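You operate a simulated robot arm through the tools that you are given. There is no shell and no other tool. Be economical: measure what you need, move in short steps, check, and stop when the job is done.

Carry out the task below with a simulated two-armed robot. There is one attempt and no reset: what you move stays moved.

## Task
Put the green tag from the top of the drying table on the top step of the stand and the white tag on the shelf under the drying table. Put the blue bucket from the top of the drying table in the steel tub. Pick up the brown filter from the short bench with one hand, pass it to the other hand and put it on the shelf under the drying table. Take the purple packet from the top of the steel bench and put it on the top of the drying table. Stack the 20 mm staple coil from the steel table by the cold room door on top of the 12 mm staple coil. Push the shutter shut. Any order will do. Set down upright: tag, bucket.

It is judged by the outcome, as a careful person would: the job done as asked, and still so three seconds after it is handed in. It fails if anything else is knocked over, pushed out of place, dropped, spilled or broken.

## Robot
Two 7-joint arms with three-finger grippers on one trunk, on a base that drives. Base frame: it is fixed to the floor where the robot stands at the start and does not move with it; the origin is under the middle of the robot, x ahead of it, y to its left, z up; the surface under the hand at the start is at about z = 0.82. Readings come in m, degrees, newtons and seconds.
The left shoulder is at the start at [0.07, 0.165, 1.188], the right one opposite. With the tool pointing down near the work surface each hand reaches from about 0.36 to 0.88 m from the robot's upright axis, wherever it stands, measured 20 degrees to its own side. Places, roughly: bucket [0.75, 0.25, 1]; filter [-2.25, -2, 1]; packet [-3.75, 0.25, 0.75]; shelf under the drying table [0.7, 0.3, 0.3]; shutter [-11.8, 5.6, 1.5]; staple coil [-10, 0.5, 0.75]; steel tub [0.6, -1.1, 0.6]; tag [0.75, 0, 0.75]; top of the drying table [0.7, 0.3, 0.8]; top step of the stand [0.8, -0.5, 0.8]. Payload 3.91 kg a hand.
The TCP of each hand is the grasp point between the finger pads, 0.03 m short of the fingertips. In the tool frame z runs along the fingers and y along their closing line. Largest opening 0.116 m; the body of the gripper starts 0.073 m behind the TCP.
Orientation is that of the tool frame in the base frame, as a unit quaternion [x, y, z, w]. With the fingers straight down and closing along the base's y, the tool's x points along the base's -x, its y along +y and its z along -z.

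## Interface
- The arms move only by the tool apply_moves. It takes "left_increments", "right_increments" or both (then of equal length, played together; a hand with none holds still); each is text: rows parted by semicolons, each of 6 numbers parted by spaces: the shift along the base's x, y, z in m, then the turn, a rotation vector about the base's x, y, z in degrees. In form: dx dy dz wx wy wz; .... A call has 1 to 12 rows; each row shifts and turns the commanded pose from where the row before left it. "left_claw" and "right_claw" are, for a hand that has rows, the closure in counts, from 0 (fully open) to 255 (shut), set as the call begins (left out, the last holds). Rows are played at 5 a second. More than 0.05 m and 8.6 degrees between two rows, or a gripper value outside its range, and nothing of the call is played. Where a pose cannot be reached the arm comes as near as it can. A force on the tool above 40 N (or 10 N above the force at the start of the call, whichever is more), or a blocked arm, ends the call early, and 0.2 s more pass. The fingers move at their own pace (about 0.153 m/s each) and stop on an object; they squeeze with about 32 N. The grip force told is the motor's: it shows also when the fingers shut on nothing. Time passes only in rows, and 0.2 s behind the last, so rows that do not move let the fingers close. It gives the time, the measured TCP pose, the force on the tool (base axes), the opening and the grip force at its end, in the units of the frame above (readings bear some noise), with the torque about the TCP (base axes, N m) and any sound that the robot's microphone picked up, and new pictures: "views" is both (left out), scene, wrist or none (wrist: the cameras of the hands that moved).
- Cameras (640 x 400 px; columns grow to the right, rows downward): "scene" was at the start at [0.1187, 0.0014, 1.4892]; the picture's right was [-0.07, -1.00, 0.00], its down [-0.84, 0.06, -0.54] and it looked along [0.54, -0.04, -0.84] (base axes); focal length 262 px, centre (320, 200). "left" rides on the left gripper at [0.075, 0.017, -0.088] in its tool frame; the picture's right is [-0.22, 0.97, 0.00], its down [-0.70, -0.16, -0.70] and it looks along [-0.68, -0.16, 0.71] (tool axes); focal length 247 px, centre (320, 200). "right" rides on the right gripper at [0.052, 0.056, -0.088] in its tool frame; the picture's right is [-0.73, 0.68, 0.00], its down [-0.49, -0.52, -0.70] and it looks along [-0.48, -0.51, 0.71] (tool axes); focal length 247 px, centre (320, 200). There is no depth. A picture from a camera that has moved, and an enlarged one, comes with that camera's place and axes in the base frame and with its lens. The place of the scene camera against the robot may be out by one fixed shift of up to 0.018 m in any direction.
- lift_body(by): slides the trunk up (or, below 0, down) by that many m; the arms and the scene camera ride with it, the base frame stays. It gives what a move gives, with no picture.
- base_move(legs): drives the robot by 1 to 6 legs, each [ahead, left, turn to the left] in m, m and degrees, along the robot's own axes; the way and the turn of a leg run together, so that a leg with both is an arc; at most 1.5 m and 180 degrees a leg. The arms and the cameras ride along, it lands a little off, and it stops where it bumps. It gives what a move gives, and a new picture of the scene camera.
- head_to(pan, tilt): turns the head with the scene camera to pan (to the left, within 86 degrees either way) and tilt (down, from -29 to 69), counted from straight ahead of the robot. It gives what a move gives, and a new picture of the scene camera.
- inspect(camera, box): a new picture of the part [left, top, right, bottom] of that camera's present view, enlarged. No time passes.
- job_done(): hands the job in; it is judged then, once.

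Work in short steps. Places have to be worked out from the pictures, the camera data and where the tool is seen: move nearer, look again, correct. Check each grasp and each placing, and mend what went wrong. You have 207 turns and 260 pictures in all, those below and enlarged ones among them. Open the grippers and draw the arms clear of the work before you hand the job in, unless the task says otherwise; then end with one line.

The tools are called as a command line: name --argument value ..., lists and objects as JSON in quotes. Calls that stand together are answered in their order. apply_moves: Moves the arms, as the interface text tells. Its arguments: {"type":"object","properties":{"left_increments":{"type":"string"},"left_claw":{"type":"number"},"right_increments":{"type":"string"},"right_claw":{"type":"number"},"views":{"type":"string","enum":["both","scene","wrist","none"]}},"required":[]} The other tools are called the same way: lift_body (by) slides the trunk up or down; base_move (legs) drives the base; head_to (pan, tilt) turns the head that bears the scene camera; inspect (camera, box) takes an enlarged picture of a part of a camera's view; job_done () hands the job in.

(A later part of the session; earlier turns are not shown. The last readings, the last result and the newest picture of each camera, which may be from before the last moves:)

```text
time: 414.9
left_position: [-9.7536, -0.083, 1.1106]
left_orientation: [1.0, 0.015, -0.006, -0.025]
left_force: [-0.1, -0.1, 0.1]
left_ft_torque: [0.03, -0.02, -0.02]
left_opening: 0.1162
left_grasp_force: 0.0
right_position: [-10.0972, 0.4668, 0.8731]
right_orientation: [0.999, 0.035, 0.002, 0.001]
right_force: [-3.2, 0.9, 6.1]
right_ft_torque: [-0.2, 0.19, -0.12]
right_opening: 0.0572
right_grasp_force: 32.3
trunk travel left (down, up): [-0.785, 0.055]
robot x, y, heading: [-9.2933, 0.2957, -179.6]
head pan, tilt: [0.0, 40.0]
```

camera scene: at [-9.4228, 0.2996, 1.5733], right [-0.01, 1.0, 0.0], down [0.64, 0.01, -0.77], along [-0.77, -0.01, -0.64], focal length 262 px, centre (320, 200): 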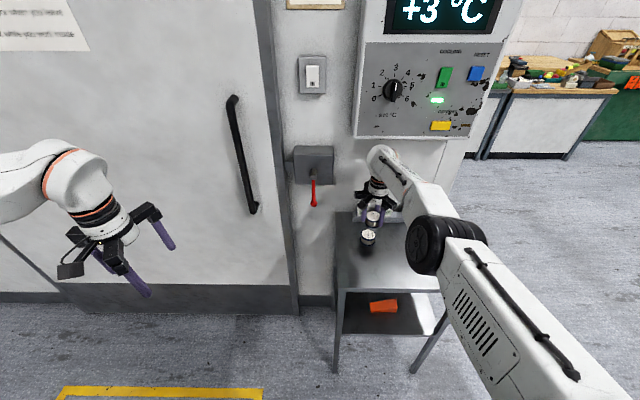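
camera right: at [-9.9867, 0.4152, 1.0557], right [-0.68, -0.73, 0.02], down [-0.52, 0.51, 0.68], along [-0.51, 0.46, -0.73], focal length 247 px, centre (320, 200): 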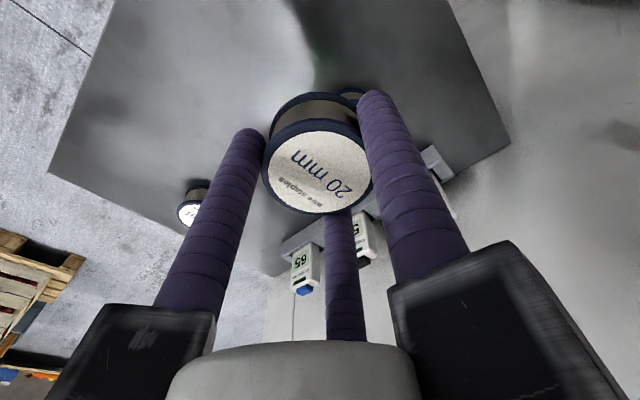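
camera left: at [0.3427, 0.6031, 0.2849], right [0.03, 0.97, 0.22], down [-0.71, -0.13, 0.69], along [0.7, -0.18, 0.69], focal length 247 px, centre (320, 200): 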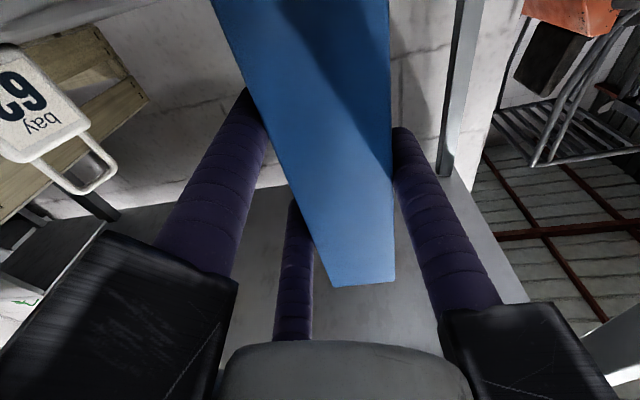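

Well aligned. Open.

apply_moves --right_increments "0 0 0 0 0 0;0 0 0 0 0 0;0 0 0 0 0 0" --right_claw 60 --views "wrist"

```text
time: 415.8
left_position: [-9.7552, -0.0826, 1.1094]
left_orientation: [1.0, 0.015, -0.007, -0.024]
left_force: [1.6, 0.2, -0.5]
left_ft_torque: [0.0, -0.04, 0.01]
left_opening: 0.1162
left_grasp_force: 0.0
right_position: [-10.0972, 0.4678, 0.8727]
right_orientation: [0.999, 0.035, 0.002, 0.0]
right_force: [1.1, 0.4, 0.7]
right_ft_torque: [-0.02, 0.01, 0.02]
right_opening: 0.0887
right_grasp_force: 0.1
trunk travel left (down, up): [-0.785, 0.055]
robot x, y, heading: [-9.2924, 0.2972, -179.4]
head pan, tilt: [0.0, 40.0]
camera right: at [-10.0412, 0.4163, 0.9618], right [-0.68, -0.73, 0.0], down [-0.53, 0.49, 0.7], along [-0.51, 0.48, -0.72], focal length 247 px, centre (320, 200)
```

right: 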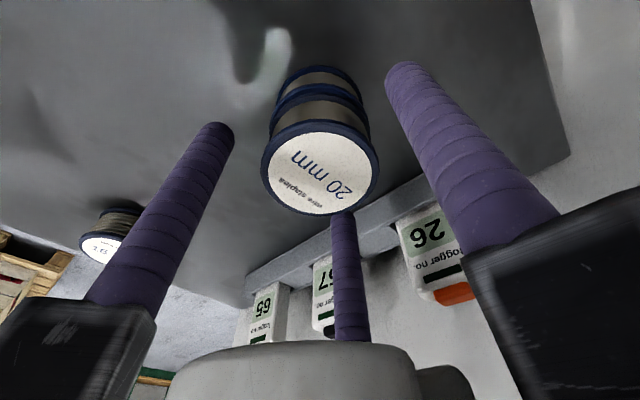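

Stacked cleanly. Raise straight up, draw back, and check.

apply_moves --right_increments "0 0 0.02 0 0 0;0 0 0.03 0 0 0;0 0 0.04 0 0 0;0 0 0.03 0 0 0;0.03 0 0.02 0 0 0;0.045 0.01 0 0 0 0;0.045 0.01 0 0 0 0;0.045 0.01 0 0 0 0" --views "none"

base_move --legs '[[-0.25, 0, 0]]'

inspect --camera "scene" --box '[300, 150, 460, 260]'

```text
time: 417.6
left_position: [-9.7517, -0.0827, 1.111]
left_orientation: [1.0, 0.015, -0.006, -0.025]
left_force: [0.4, -0.1, 0.5]
left_ft_torque: [-0.03, 0.05, 0.01]
left_opening: 0.1163
left_grasp_force: 0.1
right_position: [-9.9316, 0.4985, 1.0136]
right_orientation: [0.999, 0.036, 0.0, 0.0]
right_force: [0.4, 0.4, 0.0]
right_ft_torque: [-0.01, 0.0, -0.01]
right_opening: 0.0888
right_grasp_force: 0.1
trunk travel left (down, up): [-0.785, 0.055]
robot x, y, heading: [-9.293, 0.2954, -179.2]
head pan, tilt: [0.0, 40.0]
```

```text
time: 419.4
left_position: [-9.5108, -0.0807, 1.1091]
left_orientation: [1.0, 0.014, -0.005, -0.025]
left_force: [0.7, -0.3, 0.1]
left_ft_torque: [-0.02, 0.02, 0.02]
left_opening: 0.116
left_grasp_force: 0.1
right_position: [-9.6895, 0.5026, 1.0121]
right_orientation: [0.999, 0.035, 0.002, 0.001]
right_force: [1.0, 0.9, -0.1]
right_ft_torque: [0.02, -0.01, -0.01]
right_opening: 0.0887
right_grasp_force: 0.1
trunk travel left (down, up): [-0.785, 0.055]
robot x, y, heading: [-9.052, 0.2997, -179.4]
head pan, tilt: [0.0, 40.0]
camera scene: at [-9.1854, 0.3025, 1.5724], right [-0.01, 1.0, 0.0], down [0.64, 0.01, -0.77], along [-0.77, -0.01, -0.64], focal length 262 px, centre (320, 200)
```

scene: 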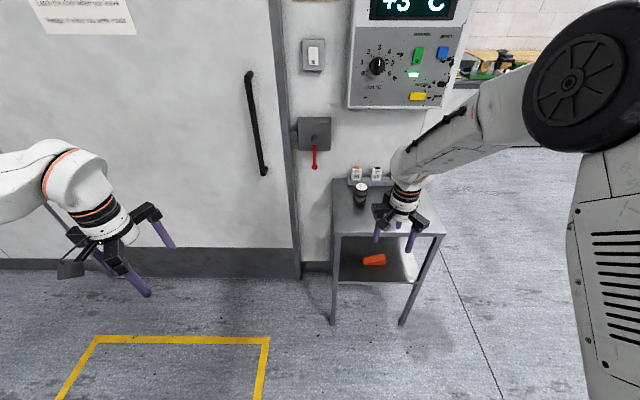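

```text
3.64 times, centred on (380, 205) of scene
camera zoom: at [-9.1854, 0.3025, 1.5724], right [-0.01, 1.0, 0.0], down [0.64, 0.01, -0.77], along [-0.77, -0.01, -0.64], focal length 953 px, centre (102, 182)
```

zoom: 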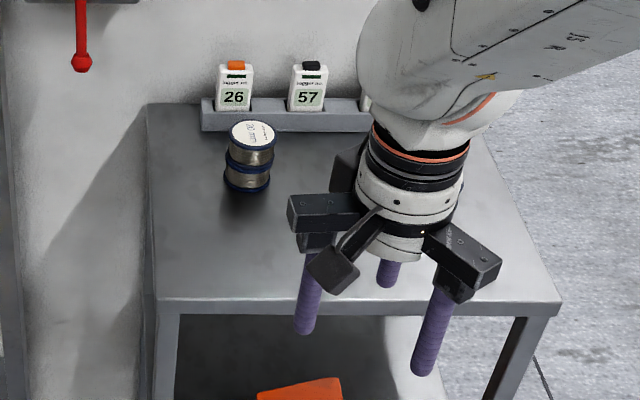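

20 mm coil sits on the 12 mm coil. Now the shutter at (−11.8, 5.6): move out into the aisle and look that way.

base_move --legs '[[0, -1.2, 0]]'

head_to --pan -45 --tilt 15

```text
time: 425.4
left_position: [-9.524, 1.1116, 1.1097]
left_orientation: [1.0, 0.015, -0.006, -0.026]
left_force: [0.3, -0.8, 0.1]
left_ft_torque: [0.02, 0.03, 0.03]
left_opening: 0.1159
left_grasp_force: 0.0
right_position: [-9.7049, 1.6935, 1.0125]
right_orientation: [0.999, 0.037, 0.002, 0.0]
right_force: [0.9, 0.0, 0.5]
right_ft_torque: [-0.02, 0.01, 0.03]
right_opening: 0.0887
right_grasp_force: 0.0
trunk travel left (down, up): [-0.785, 0.055]
robot x, y, heading: [-9.0622, 1.49, -179.4]
head pan, tilt: [0.0, 40.0]
camera scene: at [-9.199, 1.495, 1.5725], right [-0.01, 1.0, 0.0], down [0.64, 0.01, -0.77], along [-0.77, -0.01, -0.64], focal length 262 px, centre (320, 200)
```

scene: 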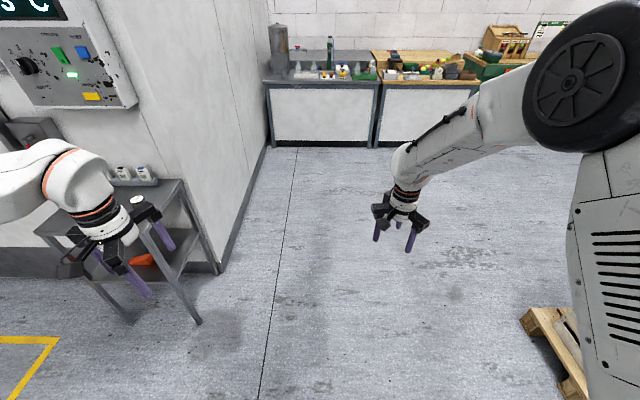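

```text
time: 426.5
left_position: [-9.5232, 1.1114, 1.1094]
left_orientation: [1.0, 0.015, -0.006, -0.025]
left_force: [-0.5, -0.4, -0.8]
left_ft_torque: [0.0, 0.02, -0.01]
left_opening: 0.1161
left_grasp_force: 0.0
right_position: [-9.7057, 1.6936, 1.0138]
right_orientation: [0.999, 0.036, 0.001, 0.0]
right_force: [0.3, 0.6, -1.6]
right_ft_torque: [0.03, 0.02, 0.02]
right_opening: 0.0887
right_grasp_force: 0.1
trunk travel left (down, up): [-0.785, 0.055]
robot x, y, heading: [-9.0581, 1.4889, -179.2]
head pan, tilt: [-45.0, 15.0]
camera scene: at [-9.1811, 1.5615, 1.6121], right [0.7, 0.72, 0.0], down [0.19, -0.18, -0.97], along [-0.69, 0.67, -0.26], focal length 262 px, centre (320, 200)
```

scene: 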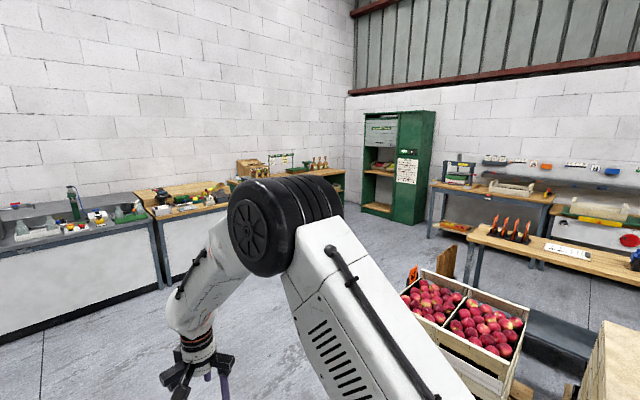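

inspect --camera "scene" --box '[340, 95, 460, 235]'

```text
2.86 times, centred on (400, 165) of scene
camera zoom: at [-9.1811, 1.5615, 1.6121], right [0.7, 0.72, 0.0], down [0.19, -0.18, -0.97], along [-0.69, 0.67, -0.26], focal length 748 px, centre (91, 300)
```

zoom: 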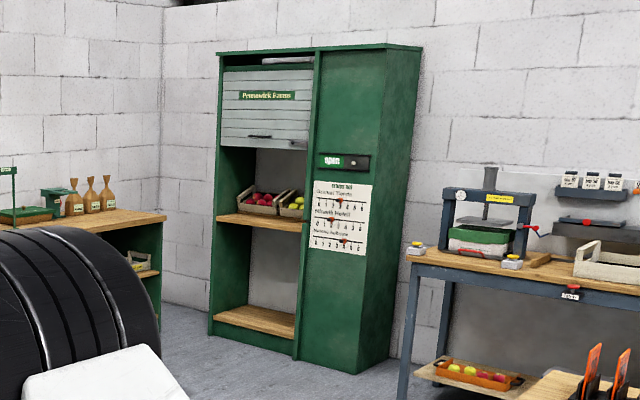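

The cabinet's roller shutter (front facing −y at y≈5.67, x≈−12.2…−11.55) hangs at z≈1.37. Drive around the crates to stand in front of it.

base_move --legs '[[1.4, 0, 0], [0.45, 0, 0], [0, -1.4, 0], [0, -1.1, 0], [0, 0, -90]]'

head_to --pan 40 --tilt 10

```text
time: 451.4
left_position: [-11.3516, 4.4185, 1.1099]
left_orientation: [0.723, -0.691, 0.013, -0.022]
left_force: [0.3, 0.1, 0.5]
left_ft_torque: [0.02, 0.04, -0.02]
left_opening: 0.1162
left_grasp_force: 0.1
right_position: [-10.7718, 4.6092, 1.0145]
right_orientation: [0.738, -0.674, 0.001, 0.002]
right_force: [-0.4, -0.1, -0.8]
right_ft_torque: [-0.01, -0.01, 0.03]
right_opening: 0.0887
right_grasp_force: 0.0
trunk travel left (down, up): [-0.785, 0.055]
robot x, y, heading: [-10.9642, 3.9646, 92.0]
head pan, tilt: [-45.0, 15.0]
camera scene: at [-10.9028, 4.0884, 1.6121], right [0.73, -0.68, 0.0], down [-0.18, -0.19, -0.97], along [0.66, 0.7, -0.26], focal length 262 px, centre (320, 200)
```

scene: 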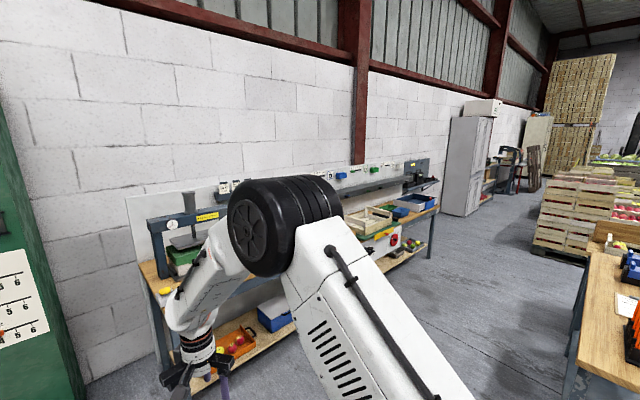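

```text
time: 453.0
left_position: [-11.3504, 4.4207, 1.1104]
left_orientation: [0.723, -0.69, 0.014, -0.022]
left_force: [-0.7, 0.2, 0.2]
left_ft_torque: [0.04, -0.01, -0.02]
left_opening: 0.1157
left_grasp_force: 0.0
right_position: [-10.773, 4.6104, 1.0138]
right_orientation: [0.739, -0.674, 0.0, 0.002]
right_force: [-0.2, -0.5, 0.4]
right_ft_torque: [0.0, -0.02, -0.03]
right_opening: 0.0883
right_grasp_force: 0.0
trunk travel left (down, up): [-0.785, 0.055]
robot x, y, heading: [-10.9634, 3.9678, 91.5]
head pan, tilt: [40.0, 10.0]
camera scene: at [-11.0286, 4.0897, 1.6202], right [0.75, 0.67, 0.0], down [0.12, -0.13, -0.98], along [-0.66, 0.73, -0.17], focal length 262 px, centre (320, 200)
```

scene: 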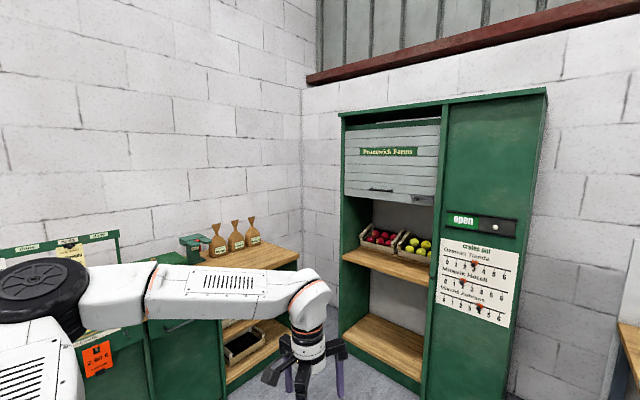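

Handle at about (−11.9, 5.68, 1.38). Strafe in front of it, partway forward, and look again.

base_move --legs '[[0, 0.75, -1.5], [0.6, 0, 0]]'

head_to --pan 12 --tilt 15

```text
time: 460.0
left_position: [-12.0737, 5.0171, 1.1097]
left_orientation: [0.715, -0.699, 0.014, -0.022]
left_force: [-0.1, -1.1, 0.0]
left_ft_torque: [0.04, -0.02, -0.01]
left_opening: 0.116
left_grasp_force: 0.2
right_position: [-11.4926, 5.1929, 1.0141]
right_orientation: [0.729, -0.685, 0.0, 0.001]
right_force: [0.0, -0.5, -0.6]
right_ft_torque: [0.01, 0.03, -0.01]
right_opening: 0.0888
right_grasp_force: 0.1
trunk travel left (down, up): [-0.785, 0.055]
robot x, y, heading: [-11.6985, 4.5543, 90.1]
head pan, tilt: [40.0, 10.0]
camera scene: at [-11.7613, 4.6795, 1.6203], right [0.76, 0.65, 0.0], down [0.11, -0.13, -0.98], along [-0.64, 0.75, -0.17], focal length 262 px, centre (320, 200)
```

scene: 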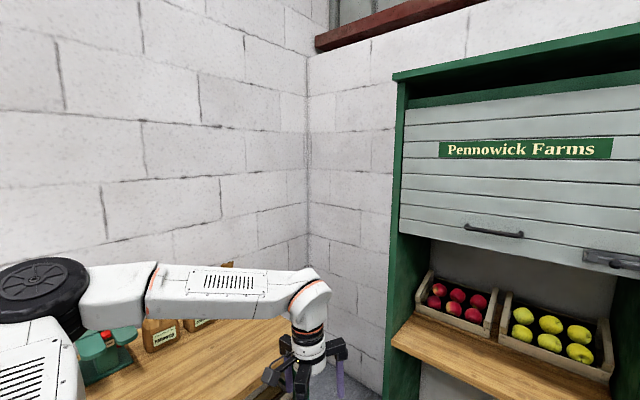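

```text
time: 460.9
left_position: [-12.075, 5.0159, 1.1091]
left_orientation: [0.715, -0.699, 0.015, -0.022]
left_force: [-0.8, 1.1, -0.1]
left_ft_torque: [0.01, -0.02, 0.01]
left_opening: 0.116
left_grasp_force: 0.0
right_position: [-11.492, 5.1937, 1.0127]
right_orientation: [0.729, -0.684, 0.0, 0.001]
right_force: [-0.2, 0.3, 0.3]
right_ft_torque: [0.02, -0.02, -0.03]
right_opening: 0.0886
right_grasp_force: 0.1
trunk travel left (down, up): [-0.785, 0.055]
robot x, y, heading: [-11.7015, 4.5525, 90.3]
head pan, tilt: [12.0, 15.0]
camera scene: at [-11.7211, 4.7002, 1.6121], right [0.98, 0.21, 0.0], down [0.06, -0.25, -0.97], along [-0.21, 0.94, -0.26], focal length 262 px, centre (320, 200)
```

scene: 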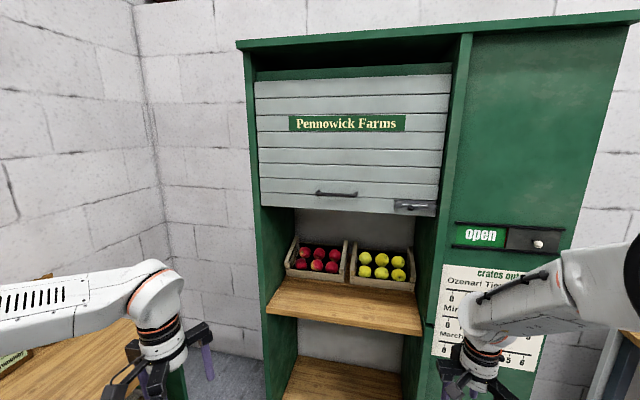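

Handle (a pull) at ≈(−11.857, 5.59, 1.393). Retract the right hand, bring the left hand up with the fingers pointing forward-down 45°, and close it into a pusher.

apply_moves --left_increments "0.02 0 0.04 5 0 0;0.025 0 0.04 5 0 0;0.025 0 0.04 5 0 0;0.025 0 0.04 5 0 0;0.025 0 0.04 5 0 0;0.025 0 0.04 5 0 0;0.025 0 0.04 5 0 0;0.025 0 0.03 5 0 0;0.015 0 0.01 5 0 0" --right_increments "0 -0.03 0 0 0 0;0 -0.03 0 0 0 0;0 -0.03 0 0 0 0;0 -0.03 0 0 0 0;0 -0.03 0 0 0 0;0 -0.03 0 0 0 0;0 0 0 0 0 0;0 0 0 0 0 0;0 0 0 0 0 0" --left_claw 255 --views "none"

```text
time: 462.9
left_position: [-11.8636, 5.0154, 1.4303]
left_orientation: [0.652, -0.651, -0.256, -0.294]
left_force: [0.3, -1.0, -0.1]
left_ft_torque: [-0.01, 0.0, 0.01]
left_opening: 0.009
left_grasp_force: 31.9
right_position: [-11.491, 5.0134, 1.0146]
right_orientation: [0.729, -0.684, 0.0, 0.001]
right_force: [0.5, -0.6, 1.4]
right_ft_torque: [0.02, 0.02, 0.01]
right_opening: 0.089
right_grasp_force: 0.1
trunk travel left (down, up): [-0.785, 0.055]
robot x, y, heading: [-11.7004, 4.5554, 90.4]
head pan, tilt: [12.0, 15.0]
```

Raise 4 cm and drive 0.4 m forward, then look through the wrist camera.

apply_moves --left_increments "0 0 0.03 0 0 0;0 0 0.02 0 0 0" --views "none"

base_move --legs '[[0.4, 0, 0]]'

apply_moves --left_increments "0 0 0 0 0 0" --views "wrist"

```text
time: 463.6
left_position: [-11.8648, 5.0168, 1.4807]
left_orientation: [0.652, -0.651, -0.255, -0.294]
left_force: [-1.2, -0.5, 0.6]
left_ft_torque: [0.01, 0.02, 0.03]
left_opening: 0.0089
left_grasp_force: 31.4
right_position: [-11.4914, 5.0137, 1.0146]
right_orientation: [0.729, -0.684, 0.0, 0.002]
right_force: [-0.1, -0.1, -0.5]
right_ft_torque: [0.0, -0.03, 0.0]
right_opening: 0.0887
right_grasp_force: 0.1
trunk travel left (down, up): [-0.785, 0.055]
robot x, y, heading: [-11.7032, 4.5549, 90.2]
head pan, tilt: [12.0, 15.0]
```

```text
time: 466.1
left_position: [-11.8627, 5.421, 1.4809]
left_orientation: [-0.65, 0.653, 0.255, 0.294]
left_force: [0.6, -0.9, 0.9]
left_ft_torque: [0.03, 0.0, 0.0]
left_opening: 0.0092
left_grasp_force: 32.2
right_position: [-11.4916, 5.4149, 1.0148]
right_orientation: [0.728, -0.686, 0.0, 0.001]
right_force: [0.1, -0.4, 0.3]
right_ft_torque: [-0.01, -0.01, -0.01]
right_opening: 0.0888
right_grasp_force: 0.1
trunk travel left (down, up): [-0.785, 0.055]
robot x, y, heading: [-11.6989, 4.9533, 89.7]
head pan, tilt: [12.0, 15.0]
camera scene: at [-11.7214, 5.1029, 1.6123], right [0.98, 0.21, 0.0], down [0.05, -0.25, -0.97], along [-0.2, 0.94, -0.26], focal length 262 px, centre (320, 200)
```

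scene: 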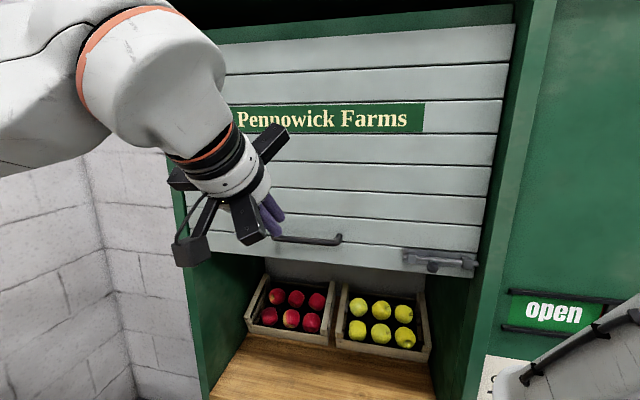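

```text
time: 466.5
left_position: [-11.8626, 5.421, 1.4809]
left_orientation: [-0.65, 0.653, 0.255, 0.295]
left_force: [0.0, 0.0, -0.2]
left_ft_torque: [0.02, 0.01, 0.0]
left_opening: 0.0092
left_grasp_force: 31.8
right_position: [-11.4908, 5.4161, 1.0149]
right_orientation: [0.728, -0.686, 0.001, 0.0]
right_force: [-0.4, 0.6, 0.2]
right_ft_torque: [0.03, 0.02, -0.02]
right_opening: 0.0888
right_grasp_force: 0.0
trunk travel left (down, up): [-0.785, 0.055]
robot x, y, heading: [-11.6977, 4.9603, 90.0]
head pan, tilt: [12.0, 15.0]
camera left: at [-11.884, 5.3058, 1.4883], right [-0.98, 0.18, 0.11], down [0.11, -0.02, 0.99], along [0.18, 0.98, 0.0], focal length 247 px, centre (320, 200)
```

left: 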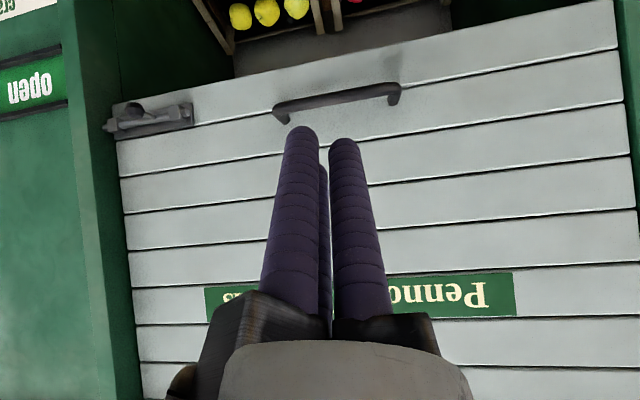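

The pull handle is right ahead below my fingertips. Lower to just above it and advance to the shutter slat surface.

apply_moves --left_increments "0 0.02 -0.025 0 0 0;0 0.03 -0.02 0 0 0;0 0.04 0 0 0 0;0 0.03 0 0 0 0;0 0 0 0 0 0" --views "wrist"

```text
time: 467.7
left_position: [-11.8619, 5.5424, 1.4362]
left_orientation: [-0.65, 0.653, 0.255, 0.295]
left_force: [-0.2, -0.9, 0.6]
left_ft_torque: [0.03, 0.02, -0.05]
left_opening: 0.0091
left_grasp_force: 31.8
right_position: [-11.4907, 5.4157, 1.0142]
right_orientation: [0.728, -0.686, 0.0, 0.0]
right_force: [0.3, 0.1, 0.4]
right_ft_torque: [0.04, -0.03, -0.01]
right_opening: 0.0885
right_grasp_force: 0.1
trunk travel left (down, up): [-0.785, 0.055]
robot x, y, heading: [-11.7014, 4.9598, 90.3]
head pan, tilt: [12.0, 15.0]
camera left: at [-11.8836, 5.4259, 1.4433], right [-0.98, 0.18, 0.11], down [0.11, -0.02, 0.99], along [0.18, 0.98, 0.0], focal length 247 px, centre (320, 200)
```

left: 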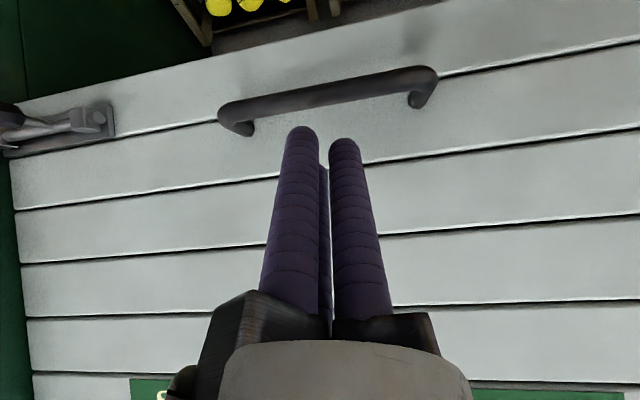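

Handle bar at y≈5.567, z≈1.382. Advance 3 cm so the tips are over the bar, then press down.

apply_moves --left_increments "0 0.015 0 0 0 0;0 0.015 0 0 0 0;0 0 -0.015 0 0 0;0 0 -0.01 0 0 0;0 0 0 0 0 0" --views "wrist"

```text
time: 468.9
left_position: [-11.8624, 5.5716, 1.4106]
left_orientation: [-0.649, 0.653, 0.254, 0.296]
left_force: [-1.4, -0.5, 2.6]
left_ft_torque: [0.0, -0.04, 0.01]
left_opening: 0.0092
left_grasp_force: 32.1
right_position: [-11.4898, 5.4174, 1.0149]
right_orientation: [0.728, -0.686, 0.001, 0.001]
right_force: [0.7, -0.6, 0.4]
right_ft_torque: [-0.01, 0.01, -0.02]
right_opening: 0.0887
right_grasp_force: 0.2
trunk travel left (down, up): [-0.785, 0.055]
robot x, y, heading: [-11.6997, 4.9558, 90.0]
head pan, tilt: [12.0, 15.0]
camera left: at [-11.8843, 5.457, 1.4181], right [-0.98, 0.18, 0.11], down [0.11, -0.02, 0.99], along [0.18, 0.98, 0.0], focal length 247 px, centre (320, 200)
```

left: 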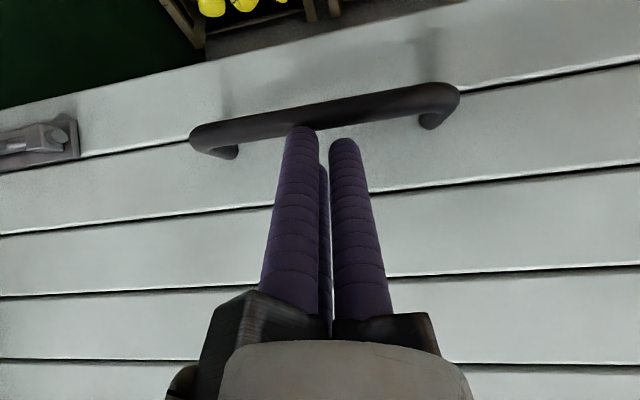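

Touching the bar from above. Press down in small steps and see if the shutter follows.

apply_moves --left_increments "0 0 -0.01 0 0 0;0 0 -0.015 0 0 0;0 0 -0.02 0 0 0;0 0 -0.02 0 0 0;0 0 0 0 0 0" --views "wrist"

```text
time: 470.1
left_position: [-11.8623, 5.5724, 1.345]
left_orientation: [-0.65, 0.653, 0.253, 0.294]
left_force: [-0.3, 0.2, 0.0]
left_ft_torque: [-0.04, -0.02, 0.04]
left_opening: 0.0091
left_grasp_force: 32.4
right_position: [-11.4897, 5.4173, 1.0153]
right_orientation: [0.728, -0.686, 0.001, 0.002]
right_force: [0.4, -0.4, 0.0]
right_ft_torque: [-0.03, 0.0, 0.04]
right_opening: 0.0887
right_grasp_force: 0.1
trunk travel left (down, up): [-0.785, 0.055]
robot x, y, heading: [-11.698, 4.9576, 89.9]
head pan, tilt: [12.0, 15.0]
camera left: at [-11.8832, 5.4565, 1.353], right [-0.98, 0.18, 0.11], down [0.11, -0.02, 0.99], along [0.18, 0.98, 0.0], focal length 247 px, centre (320, 200)
```

left: 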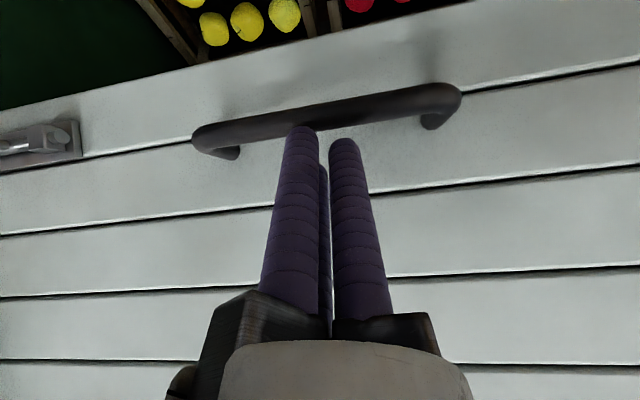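

The shutter follows. Before lowering with the trunk, check the left elbow against the desk.

head_to --pan 55 --tilt 40

```text
time: 471.2
left_position: [-11.8626, 5.5724, 1.3458]
left_orientation: [-0.65, 0.653, 0.253, 0.295]
left_force: [-0.2, 0.4, 0.2]
left_ft_torque: [0.0, -0.02, -0.02]
left_opening: 0.009
left_grasp_force: 32.1
right_position: [-11.4899, 5.4171, 1.0153]
right_orientation: [0.728, -0.686, 0.001, 0.002]
right_force: [1.4, -0.4, 0.2]
right_ft_torque: [-0.01, -0.01, -0.01]
right_opening: 0.0887
right_grasp_force: 0.1
trunk travel left (down, up): [-0.785, 0.055]
robot x, y, heading: [-11.7004, 4.9573, 90.2]
head pan, tilt: [55.0, 40.0]
camera scene: at [-11.7715, 5.0618, 1.5726], right [0.57, 0.82, 0.0], down [0.53, -0.37, -0.77], along [-0.63, 0.44, -0.64], focal length 262 px, centre (320, 200)
```

scene: 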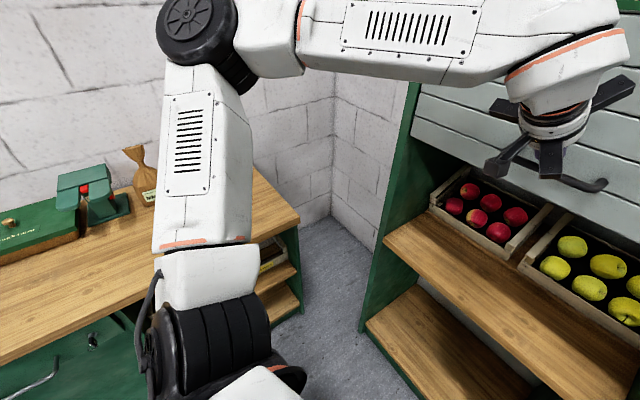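

The elbow overhangs near the desk edge (x≈−12.39), so before going lower I disengage, shift the base 0.2 m right and reach further left.

apply_moves --left_increments "0 0 0.03 0 0 0;0 -0.04 0 0 0 0;0 -0.03 0 0 0 0" --views "none"

base_move --legs '[[0, -0.22, 0]]'

apply_moves --left_increments "-0.04 0 0 0 0 0;-0.045 0 0 0 0 0;-0.045 0 0 0 0 0;-0.045 0 0 0 0 0;-0.045 0 0 0 0 0;0 0 0 0 0 0" --views "wrist"

```text
time: 472.0
left_position: [-11.8638, 5.5014, 1.3764]
left_orientation: [-0.65, 0.653, 0.255, 0.295]
left_force: [-0.3, -0.5, 0.0]
left_ft_torque: [0.04, -0.01, 0.01]
left_opening: 0.009
left_grasp_force: 32.3
right_position: [-11.491, 5.4152, 1.0145]
right_orientation: [0.728, -0.685, 0.001, 0.001]
right_force: [-0.5, -0.1, 0.8]
right_ft_torque: [0.0, 0.01, 0.01]
right_opening: 0.0889
right_grasp_force: 0.1
trunk travel left (down, up): [-0.785, 0.055]
robot x, y, heading: [-11.7007, 4.9556, 90.1]
head pan, tilt: [55.0, 40.0]
```

```text
time: 473.6
left_position: [-11.6469, 5.5029, 1.3764]
left_orientation: [-0.65, 0.653, 0.254, 0.295]
left_force: [0.5, 0.1, 0.4]
left_ft_torque: [0.02, -0.02, -0.03]
left_opening: 0.0092
left_grasp_force: 31.6
right_position: [-11.2745, 5.4154, 1.0149]
right_orientation: [0.727, -0.687, 0.001, 0.002]
right_force: [-0.8, -0.1, 0.2]
right_ft_torque: [0.02, -0.01, 0.01]
right_opening: 0.0887
right_grasp_force: 0.0
trunk travel left (down, up): [-0.785, 0.055]
robot x, y, heading: [-11.482, 4.9573, 90.0]
head pan, tilt: [55.0, 40.0]
camera scene: at [-11.557, 5.0615, 1.5724], right [0.57, 0.82, 0.0], down [0.53, -0.37, -0.77], along [-0.63, 0.44, -0.64], focal length 262 px, centre (320, 200)
```

scene: 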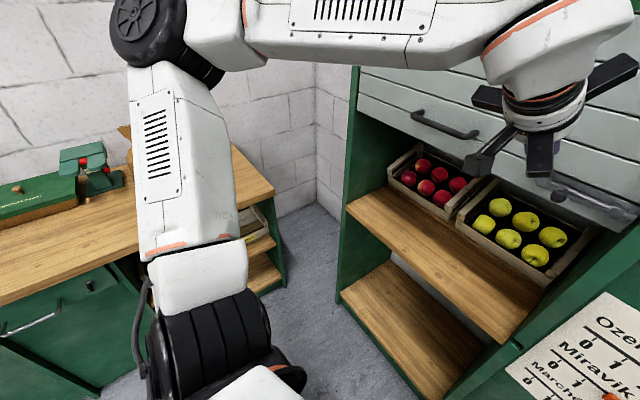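

```text
time: 475.0
left_position: [-11.8634, 5.5021, 1.3757]
left_orientation: [-0.649, 0.653, 0.255, 0.294]
left_force: [-0.3, 0.4, -0.1]
left_ft_torque: [-0.02, -0.01, 0.03]
left_opening: 0.0089
left_grasp_force: 31.5
right_position: [-11.2727, 5.4162, 1.0149]
right_orientation: [0.727, -0.687, 0.0, 0.001]
right_force: [-0.4, 0.0, 0.5]
right_ft_torque: [0.03, 0.02, 0.01]
right_opening: 0.0884
right_grasp_force: 0.1
trunk travel left (down, up): [-0.785, 0.055]
robot x, y, heading: [-11.4841, 4.9582, 89.9]
head pan, tilt: [55.0, 40.0]
camera left: at [-11.8847, 5.3867, 1.384], right [-0.98, 0.18, 0.11], down [0.11, -0.02, 0.99], along [0.18, 0.98, 0.0], focal length 247 px, centre (320, 200)
```

left: 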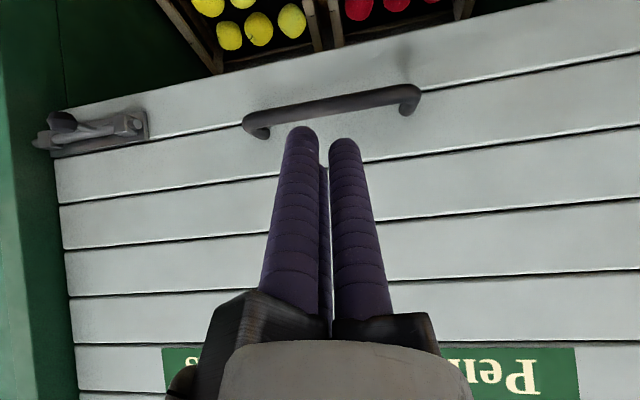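

The shutter stayed. Re-engage over the bar and press on down with the arm, then the trunk.

apply_moves --left_increments "0 0.035 0 0 0 0;0 0.035 0 0 0 0;0 0 -0.02 0 0 0;0 0 -0.02 0 0 0;0 0 -0.02 0 0 0;0 0 -0.02 0 0 0" --views "wrist"

lift_body --by -0.2

apply_moves --left_increments "0 0 0 0 0 0" --views "both"

```text
time: 476.4
left_position: [-11.8646, 5.5713, 1.2949]
left_orientation: [-0.65, 0.653, 0.253, 0.295]
left_force: [-0.1, 0.1, 0.3]
left_ft_torque: [0.0, 0.01, -0.01]
left_opening: 0.0091
left_grasp_force: 32.8
right_position: [-11.2745, 5.4142, 1.0143]
right_orientation: [0.727, -0.687, 0.002, 0.001]
right_force: [0.2, 0.2, 0.2]
right_ft_torque: [0.01, 0.02, 0.0]
right_opening: 0.0887
right_grasp_force: 0.0
trunk travel left (down, up): [-0.785, 0.055]
robot x, y, heading: [-11.4873, 4.9553, 89.8]
head pan, tilt: [55.0, 40.0]
camera left: at [-11.8859, 5.4568, 1.3035], right [-0.98, 0.18, 0.11], down [0.11, -0.02, 0.99], along [0.18, 0.98, 0.0], focal length 247 px, centre (320, 200)
```

left: 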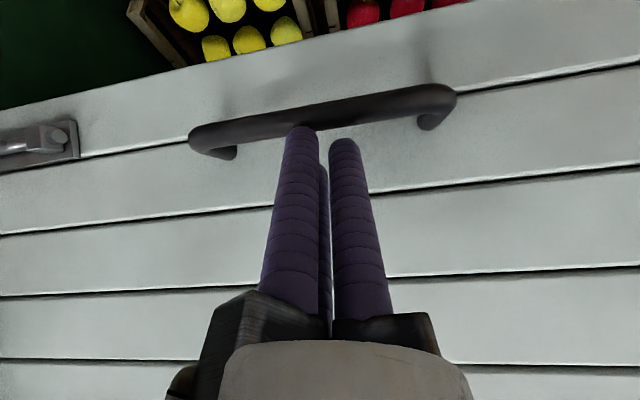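

```text
time: 478.6
left_position: [-11.8632, 5.5729, 1.097]
left_orientation: [-0.649, 0.654, 0.254, 0.295]
left_force: [0.7, -0.8, 1.2]
left_ft_torque: [-0.04, 0.02, -0.05]
left_opening: 0.0091
left_grasp_force: 31.8
right_position: [-11.2742, 5.4155, 0.8147]
right_orientation: [0.727, -0.687, 0.0, 0.001]
right_force: [-0.8, 0.6, 0.2]
right_ft_torque: [-0.01, 0.02, -0.02]
right_opening: 0.0888
right_grasp_force: 0.1
trunk travel left (down, up): [-0.585, 0.255]
robot x, y, heading: [-11.4822, 4.955, 89.9]
head pan, tilt: [55.0, 40.0]
```

```text
time: 479.0
left_position: [-11.8644, 5.5721, 1.097]
left_orientation: [-0.65, 0.653, 0.254, 0.294]
left_force: [-0.5, -0.3, 1.0]
left_ft_torque: [0.01, -0.05, -0.02]
left_opening: 0.0092
left_grasp_force: 31.9
right_position: [-11.2732, 5.4156, 0.8158]
right_orientation: [0.727, -0.687, 0.001, 0.002]
right_force: [-0.1, -0.7, -0.4]
right_ft_torque: [-0.04, 0.02, -0.01]
right_opening: 0.0892
right_grasp_force: 0.0
trunk travel left (down, up): [-0.585, 0.255]
robot x, y, heading: [-11.4818, 4.9586, 89.7]
head pan, tilt: [55.0, 40.0]
camera scene: at [-11.555, 5.0615, 1.3725], right [0.57, 0.82, 0.0], down [0.53, -0.37, -0.77], along [-0.63, 0.44, -0.64], focal length 262 px, centre (320, 200)
camera left: at [-11.8856, 5.4572, 1.1043], right [-0.98, 0.18, 0.11], down [0.11, -0.02, 0.99], along [0.18, 0.98, 0.0], focal length 247 px, centre (320, 200)
```

scene: 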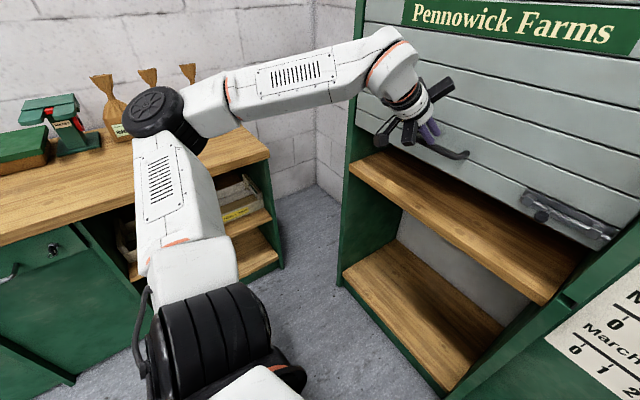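
left: 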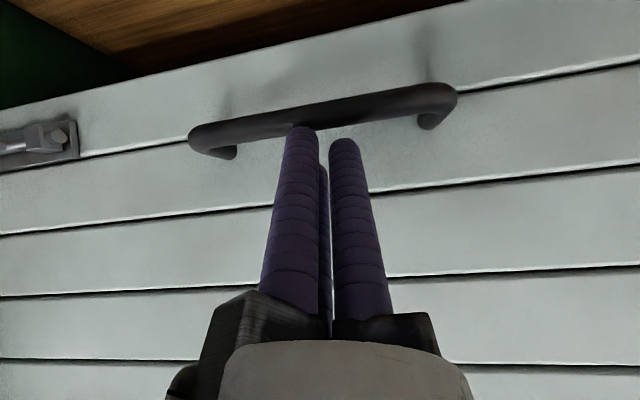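

Following well (bottom now ~1.02). The elbow is drawing near the desk edge again, so I repeat the sidestep another 0.2 m to the right.

apply_moves --left_increments "0 0 0.03 0 0 0;0 -0.04 0 0 0 0;0 -0.03 0 0 0 0" --views "none"

base_move --legs '[[0, -0.22, 0]]'

apply_moves --left_increments "-0.04 0 0 0 0 0;-0.045 0 0 0 0 0;-0.045 0 0 0 0 0;-0.045 0 0 0 0 0;-0.045 0 0 0 0 0;0 0 0 0 0 0" --views "both"

```text
time: 479.8
left_position: [-11.8651, 5.5035, 1.1277]
left_orientation: [-0.65, 0.653, 0.254, 0.295]
left_force: [0.4, -0.7, 0.5]
left_ft_torque: [0.01, -0.02, 0.04]
left_opening: 0.009
left_grasp_force: 32.0
right_position: [-11.2735, 5.4154, 0.8135]
right_orientation: [0.728, -0.686, 0.001, 0.001]
right_force: [-0.2, 0.2, -0.8]
right_ft_torque: [0.0, 0.0, 0.01]
right_opening: 0.0887
right_grasp_force: 0.1
trunk travel left (down, up): [-0.585, 0.255]
robot x, y, heading: [-11.4849, 4.9561, 90.0]
head pan, tilt: [55.0, 40.0]
```

```text
time: 481.5
left_position: [-11.6504, 5.5032, 1.1272]
left_orientation: [-0.649, 0.654, 0.253, 0.294]
left_force: [-0.6, 0.0, -0.2]
left_ft_torque: [-0.01, 0.01, 0.04]
left_opening: 0.0091
left_grasp_force: 32.3
right_position: [-11.0587, 5.4159, 0.8143]
right_orientation: [0.727, -0.686, 0.002, 0.002]
right_force: [0.7, 0.2, -0.5]
right_ft_torque: [0.02, 0.04, -0.04]
right_opening: 0.0886
right_grasp_force: 0.0
trunk travel left (down, up): [-0.585, 0.255]
robot x, y, heading: [-11.2677, 4.9556, 90.0]
head pan, tilt: [55.0, 40.0]
camera scene: at [-11.3407, 5.0613, 1.3726], right [0.58, 0.82, 0.0], down [0.53, -0.37, -0.77], along [-0.63, 0.44, -0.64], focal length 262 px, centre (320, 200)
```

scene: 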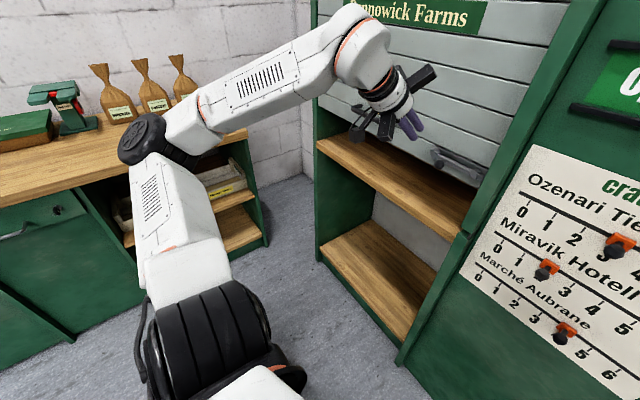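

```text
time: 482.9
left_position: [-11.6906, 5.5242, 1.1152]
left_orientation: [0.653, -0.649, -0.255, -0.294]
left_force: [0.3, -0.8, -0.6]
left_ft_torque: [0.01, 0.02, 0.0]
left_opening: 0.0091
left_grasp_force: 31.8
left hand out of reach, approached as far as the arm can: row 1, 2, 3, 4, 5
right_position: [-11.0594, 5.4157, 0.8145]
right_orientation: [0.727, -0.687, 0.001, 0.0]
right_force: [0.2, -0.2, -0.8]
right_ft_torque: [-0.01, -0.01, -0.01]
right_opening: 0.0886
right_grasp_force: 0.1
trunk travel left (down, up): [-0.585, 0.255]
robot x, y, heading: [-11.2702, 4.9535, 90.0]
head pan, tilt: [55.0, 40.0]
camera scene: at [-11.3413, 5.0612, 1.3725], right [0.58, 0.82, 0.0], down [0.53, -0.37, -0.77], along [-0.63, 0.44, -0.64], focal length 262 px, centre (320, 200)
camera left: at [-11.7098, 5.4083, 1.122], right [-0.98, 0.17, 0.11], down [0.11, -0.02, 0.99], along [0.17, 0.99, 0.0], focal length 247 px, centre (320, 200)
```

scene: 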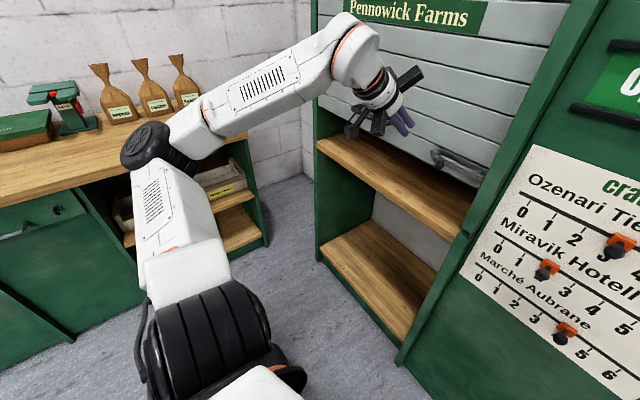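
left: 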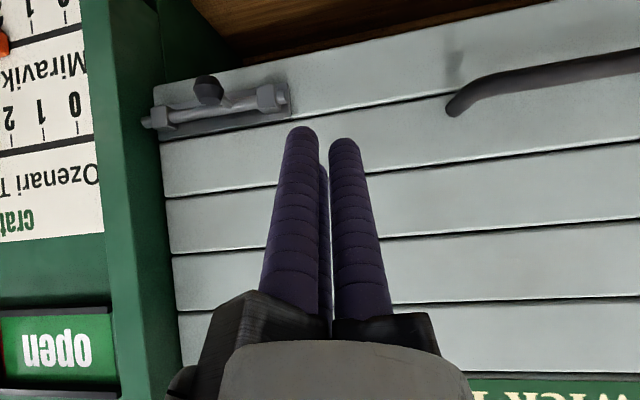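

Out of reach by a bit. Compromise: move the base 0.1 m back left and 0.08 m forward (retracting the right hand first), then re-engage on the bar's right half.

apply_moves --left_increments "0 -0.03 0 0 0 0;0 -0.03 0 0 0 0;0 0 0.005 0 0 0" --right_increments "0 -0.04 0 0 0 0;0 -0.04 0 0 0 0;0 -0.02 0 0 0 0" --views "none"

base_move --legs '[[0.07, 0.1, 0]]'

apply_moves --left_increments "-0.02 -0.02 0 0 0 0;-0.02 -0.01 0 0 0 0;0 0 0 0 0 0" --views "wrist"

```text
time: 483.7
left_position: [-11.6628, 5.4775, 1.1165]
left_orientation: [-0.65, 0.653, 0.254, 0.295]
left_force: [0.0, 0.2, 0.1]
left_ft_torque: [-0.03, 0.02, 0.01]
left_opening: 0.0089
left_grasp_force: 32.4
left hand out of reach, approached as far as the arm can: row 1, 2
right_position: [-11.0622, 5.3208, 0.8144]
right_orientation: [0.727, -0.686, 0.002, 0.002]
right_force: [0.0, 0.9, 0.2]
right_ft_torque: [-0.02, -0.02, 0.02]
right_opening: 0.0888
right_grasp_force: 0.1
right hand out of reach, approached as far as the arm can: row 3
trunk travel left (down, up): [-0.585, 0.255]
robot x, y, heading: [-11.27, 4.9554, 90.0]
head pan, tilt: [55.0, 40.0]
```

```text
time: 484.9
left_position: [-11.7613, 5.5476, 1.1164]
left_orientation: [-0.651, 0.652, 0.255, 0.295]
left_force: [0.5, 0.3, -0.5]
left_ft_torque: [-0.01, -0.03, -0.03]
left_opening: 0.009
left_grasp_force: 32.2
right_position: [-11.1587, 5.392, 0.8142]
right_orientation: [0.728, -0.685, 0.002, 0.002]
right_force: [-0.1, 0.1, 0.5]
right_ft_torque: [0.0, 0.0, -0.01]
right_opening: 0.0888
right_grasp_force: 0.1
trunk travel left (down, up): [-0.585, 0.255]
robot x, y, heading: [-11.3694, 5.0286, 89.7]
head pan, tilt: [55.0, 40.0]
camera scene: at [-11.4389, 5.1314, 1.3725], right [0.57, 0.82, 0.0], down [0.53, -0.37, -0.77], along [-0.63, 0.44, -0.64], focal length 262 px, centre (320, 200)
```

scene: 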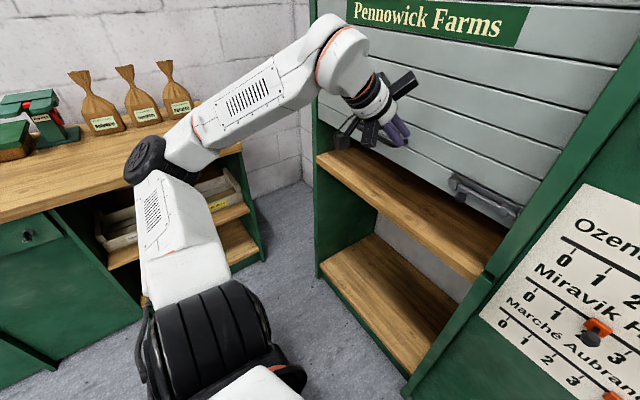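

```text
time: 485.9
left_position: [-11.7865, 5.4894, 1.2278]
left_orientation: [0.603, -0.592, -0.323, -0.427]
left_force: [-0.5, -0.6, 0.2]
left_ft_torque: [-0.01, 0.03, -0.01]
left_opening: 0.009
left_grasp_force: 32.1
left hand out of reach, approached as far as the arm can: row 1, 2
right_position: [-11.1599, 5.3905, 0.8151]
right_orientation: [0.728, -0.686, 0.001, 0.002]
right_force: [-0.4, 0.1, -0.1]
right_ft_torque: [0.01, -0.02, -0.01]
right_opening: 0.0887
right_grasp_force: 0.1
trunk travel left (down, up): [-0.585, 0.255]
robot x, y, heading: [-11.3639, 5.0227, 90.0]
head pan, tilt: [55.0, 40.0]
stopped in row 3 (left hand): the arm was blocked; the commanded pose is now the measured one
camera left: at [-11.8084, 5.3779, 1.1976], right [-0.98, 0.16, 0.07], down [0.01, -0.33, 0.94], along [0.18, 0.93, 0.33], focal length 247 px, centre (320, 200)
```

left: 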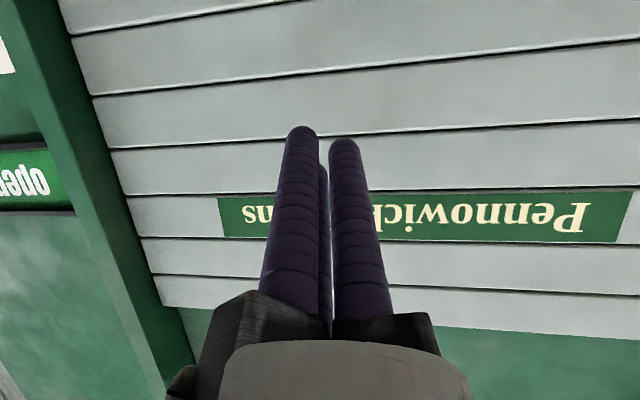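

The arm is at an awkward limit there. Recomputing, the elbow actually had ~0.2 m margin at the previous stance, so I return to it and restore the hand's attitude.

base_move --legs '[[-0.07, 0.12, 0]]'

apply_moves --left_increments "0.02 0.01 -0.02 -7 0 0;0.01 0.01 -0.02 -7 0 0;0.01 0.02 -0.02 -5 0 0;0 0.02 -0.02 0 0 0;0 0 0 0 0 0" --views "none"

```text
time: 487.2
left_position: [-11.9055, 5.4205, 1.2292]
left_orientation: [0.601, -0.592, -0.323, -0.428]
left_force: [-2.2, -0.2, -1.4]
left_ft_torque: [-0.01, -0.02, -0.02]
left_opening: 0.0092
left_grasp_force: 32.4
right_position: [-11.278, 5.3212, 0.8152]
right_orientation: [0.727, -0.687, 0.002, 0.002]
right_force: [0.0, -0.7, 1.2]
right_ft_torque: [0.02, -0.02, -0.02]
right_opening: 0.0884
right_grasp_force: 0.0
trunk travel left (down, up): [-0.585, 0.255]
robot x, y, heading: [-11.4882, 4.9549, 89.8]
head pan, tilt: [55.0, 40.0]
camera scene: at [-11.558, 5.061, 1.3726], right [0.58, 0.82, 0.0], down [0.53, -0.37, -0.77], along [-0.63, 0.44, -0.64], focal length 262 px, centre (320, 200)
```

scene: 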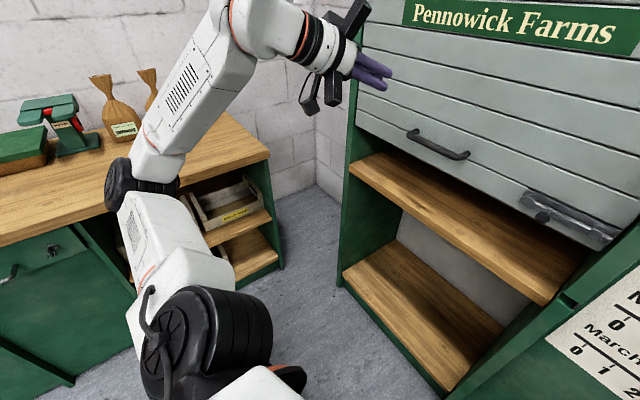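

```text
time: 488.4
left_position: [-11.866, 5.48, 1.1502]
left_orientation: [0.663, -0.638, -0.22, -0.323]
left_force: [0.4, 0.1, 0.6]
left_ft_torque: [0.02, -0.01, 0.0]
left_opening: 0.0092
left_grasp_force: 31.6
right_position: [-11.2778, 5.3196, 0.8124]
right_orientation: [0.727, -0.687, 0.002, 0.001]
right_force: [-0.3, -0.5, -0.8]
right_ft_torque: [0.01, 0.0, 0.0]
right_opening: 0.0887
right_grasp_force: 0.0
trunk travel left (down, up): [-0.585, 0.255]
robot x, y, heading: [-11.4876, 4.9567, 89.9]
head pan, tilt: [55.0, 40.0]
```

Attitude restored. Re-engage over the bar and press down with the arm.

apply_moves --left_increments "0 0.03 -0.005 0 0 0;0 0.03 -0.005 0 0 0;0 0.032 -0.005 0 0 0;0 0 -0.02 0 0 0;0 0 -0.02 0 0 0;0 0 -0.02 0 0 0;0 0 0 0 0 0" --views "wrist"

```text
time: 490.0
left_position: [-11.8653, 5.5724, 1.0728]
left_orientation: [0.664, -0.638, -0.22, -0.323]
left_force: [-0.1, 0.2, -0.1]
left_ft_torque: [-0.02, -0.05, 0.01]
left_opening: 0.0091
left_grasp_force: 31.6
right_position: [-11.2762, 5.32, 0.8145]
right_orientation: [0.726, -0.687, 0.002, 0.001]
right_force: [-0.2, 1.0, -0.2]
right_ft_torque: [0.01, 0.02, -0.02]
right_opening: 0.0886
right_grasp_force: 0.2
trunk travel left (down, up): [-0.585, 0.255]
robot x, y, heading: [-11.4857, 4.9554, 90.0]
head pan, tilt: [55.0, 40.0]
camera left: at [-11.8866, 5.4574, 1.0802], right [-0.98, 0.18, 0.01], down [0.01, -0.01, 1.0], along [0.18, 0.98, 0.01], focal length 247 px, centre (320, 200)
```

left: 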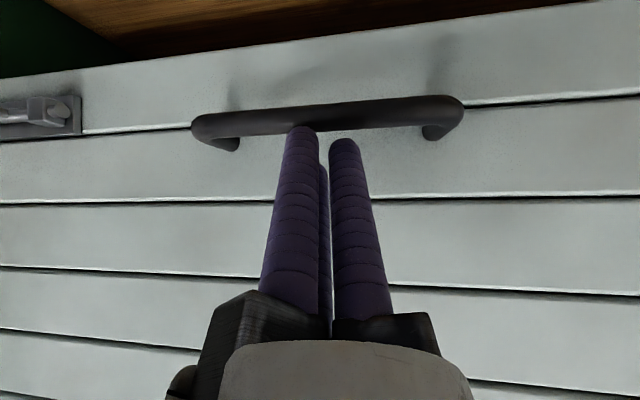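

Engaged. Continue with the trunk, 0.3 m.

lift_body --by -0.3

```text
time: 491.5
left_position: [-11.865, 5.5711, 0.9502]
left_orientation: [0.658, -0.635, -0.229, -0.333]
left_force: [2.7, -13.4, 10.2]
left_ft_torque: [-0.24, -0.28, -0.05]
left_opening: 0.0091
left_grasp_force: 31.8
right_position: [-11.2772, 5.3195, 0.6763]
right_orientation: [0.727, -0.686, 0.002, 0.001]
right_force: [-1.2, 0.0, 0.3]
right_ft_torque: [-0.03, -0.03, 0.02]
right_opening: 0.0888
right_grasp_force: 0.1
trunk travel left (down, up): [-0.448, 0.392]
robot x, y, heading: [-11.4934, 4.9569, 89.9]
head pan, tilt: [55.0, 40.0]
stopped: the force on the tool passed its limit at 52 N (the readings are from after the stop); the commanded pose is now the measured one
```

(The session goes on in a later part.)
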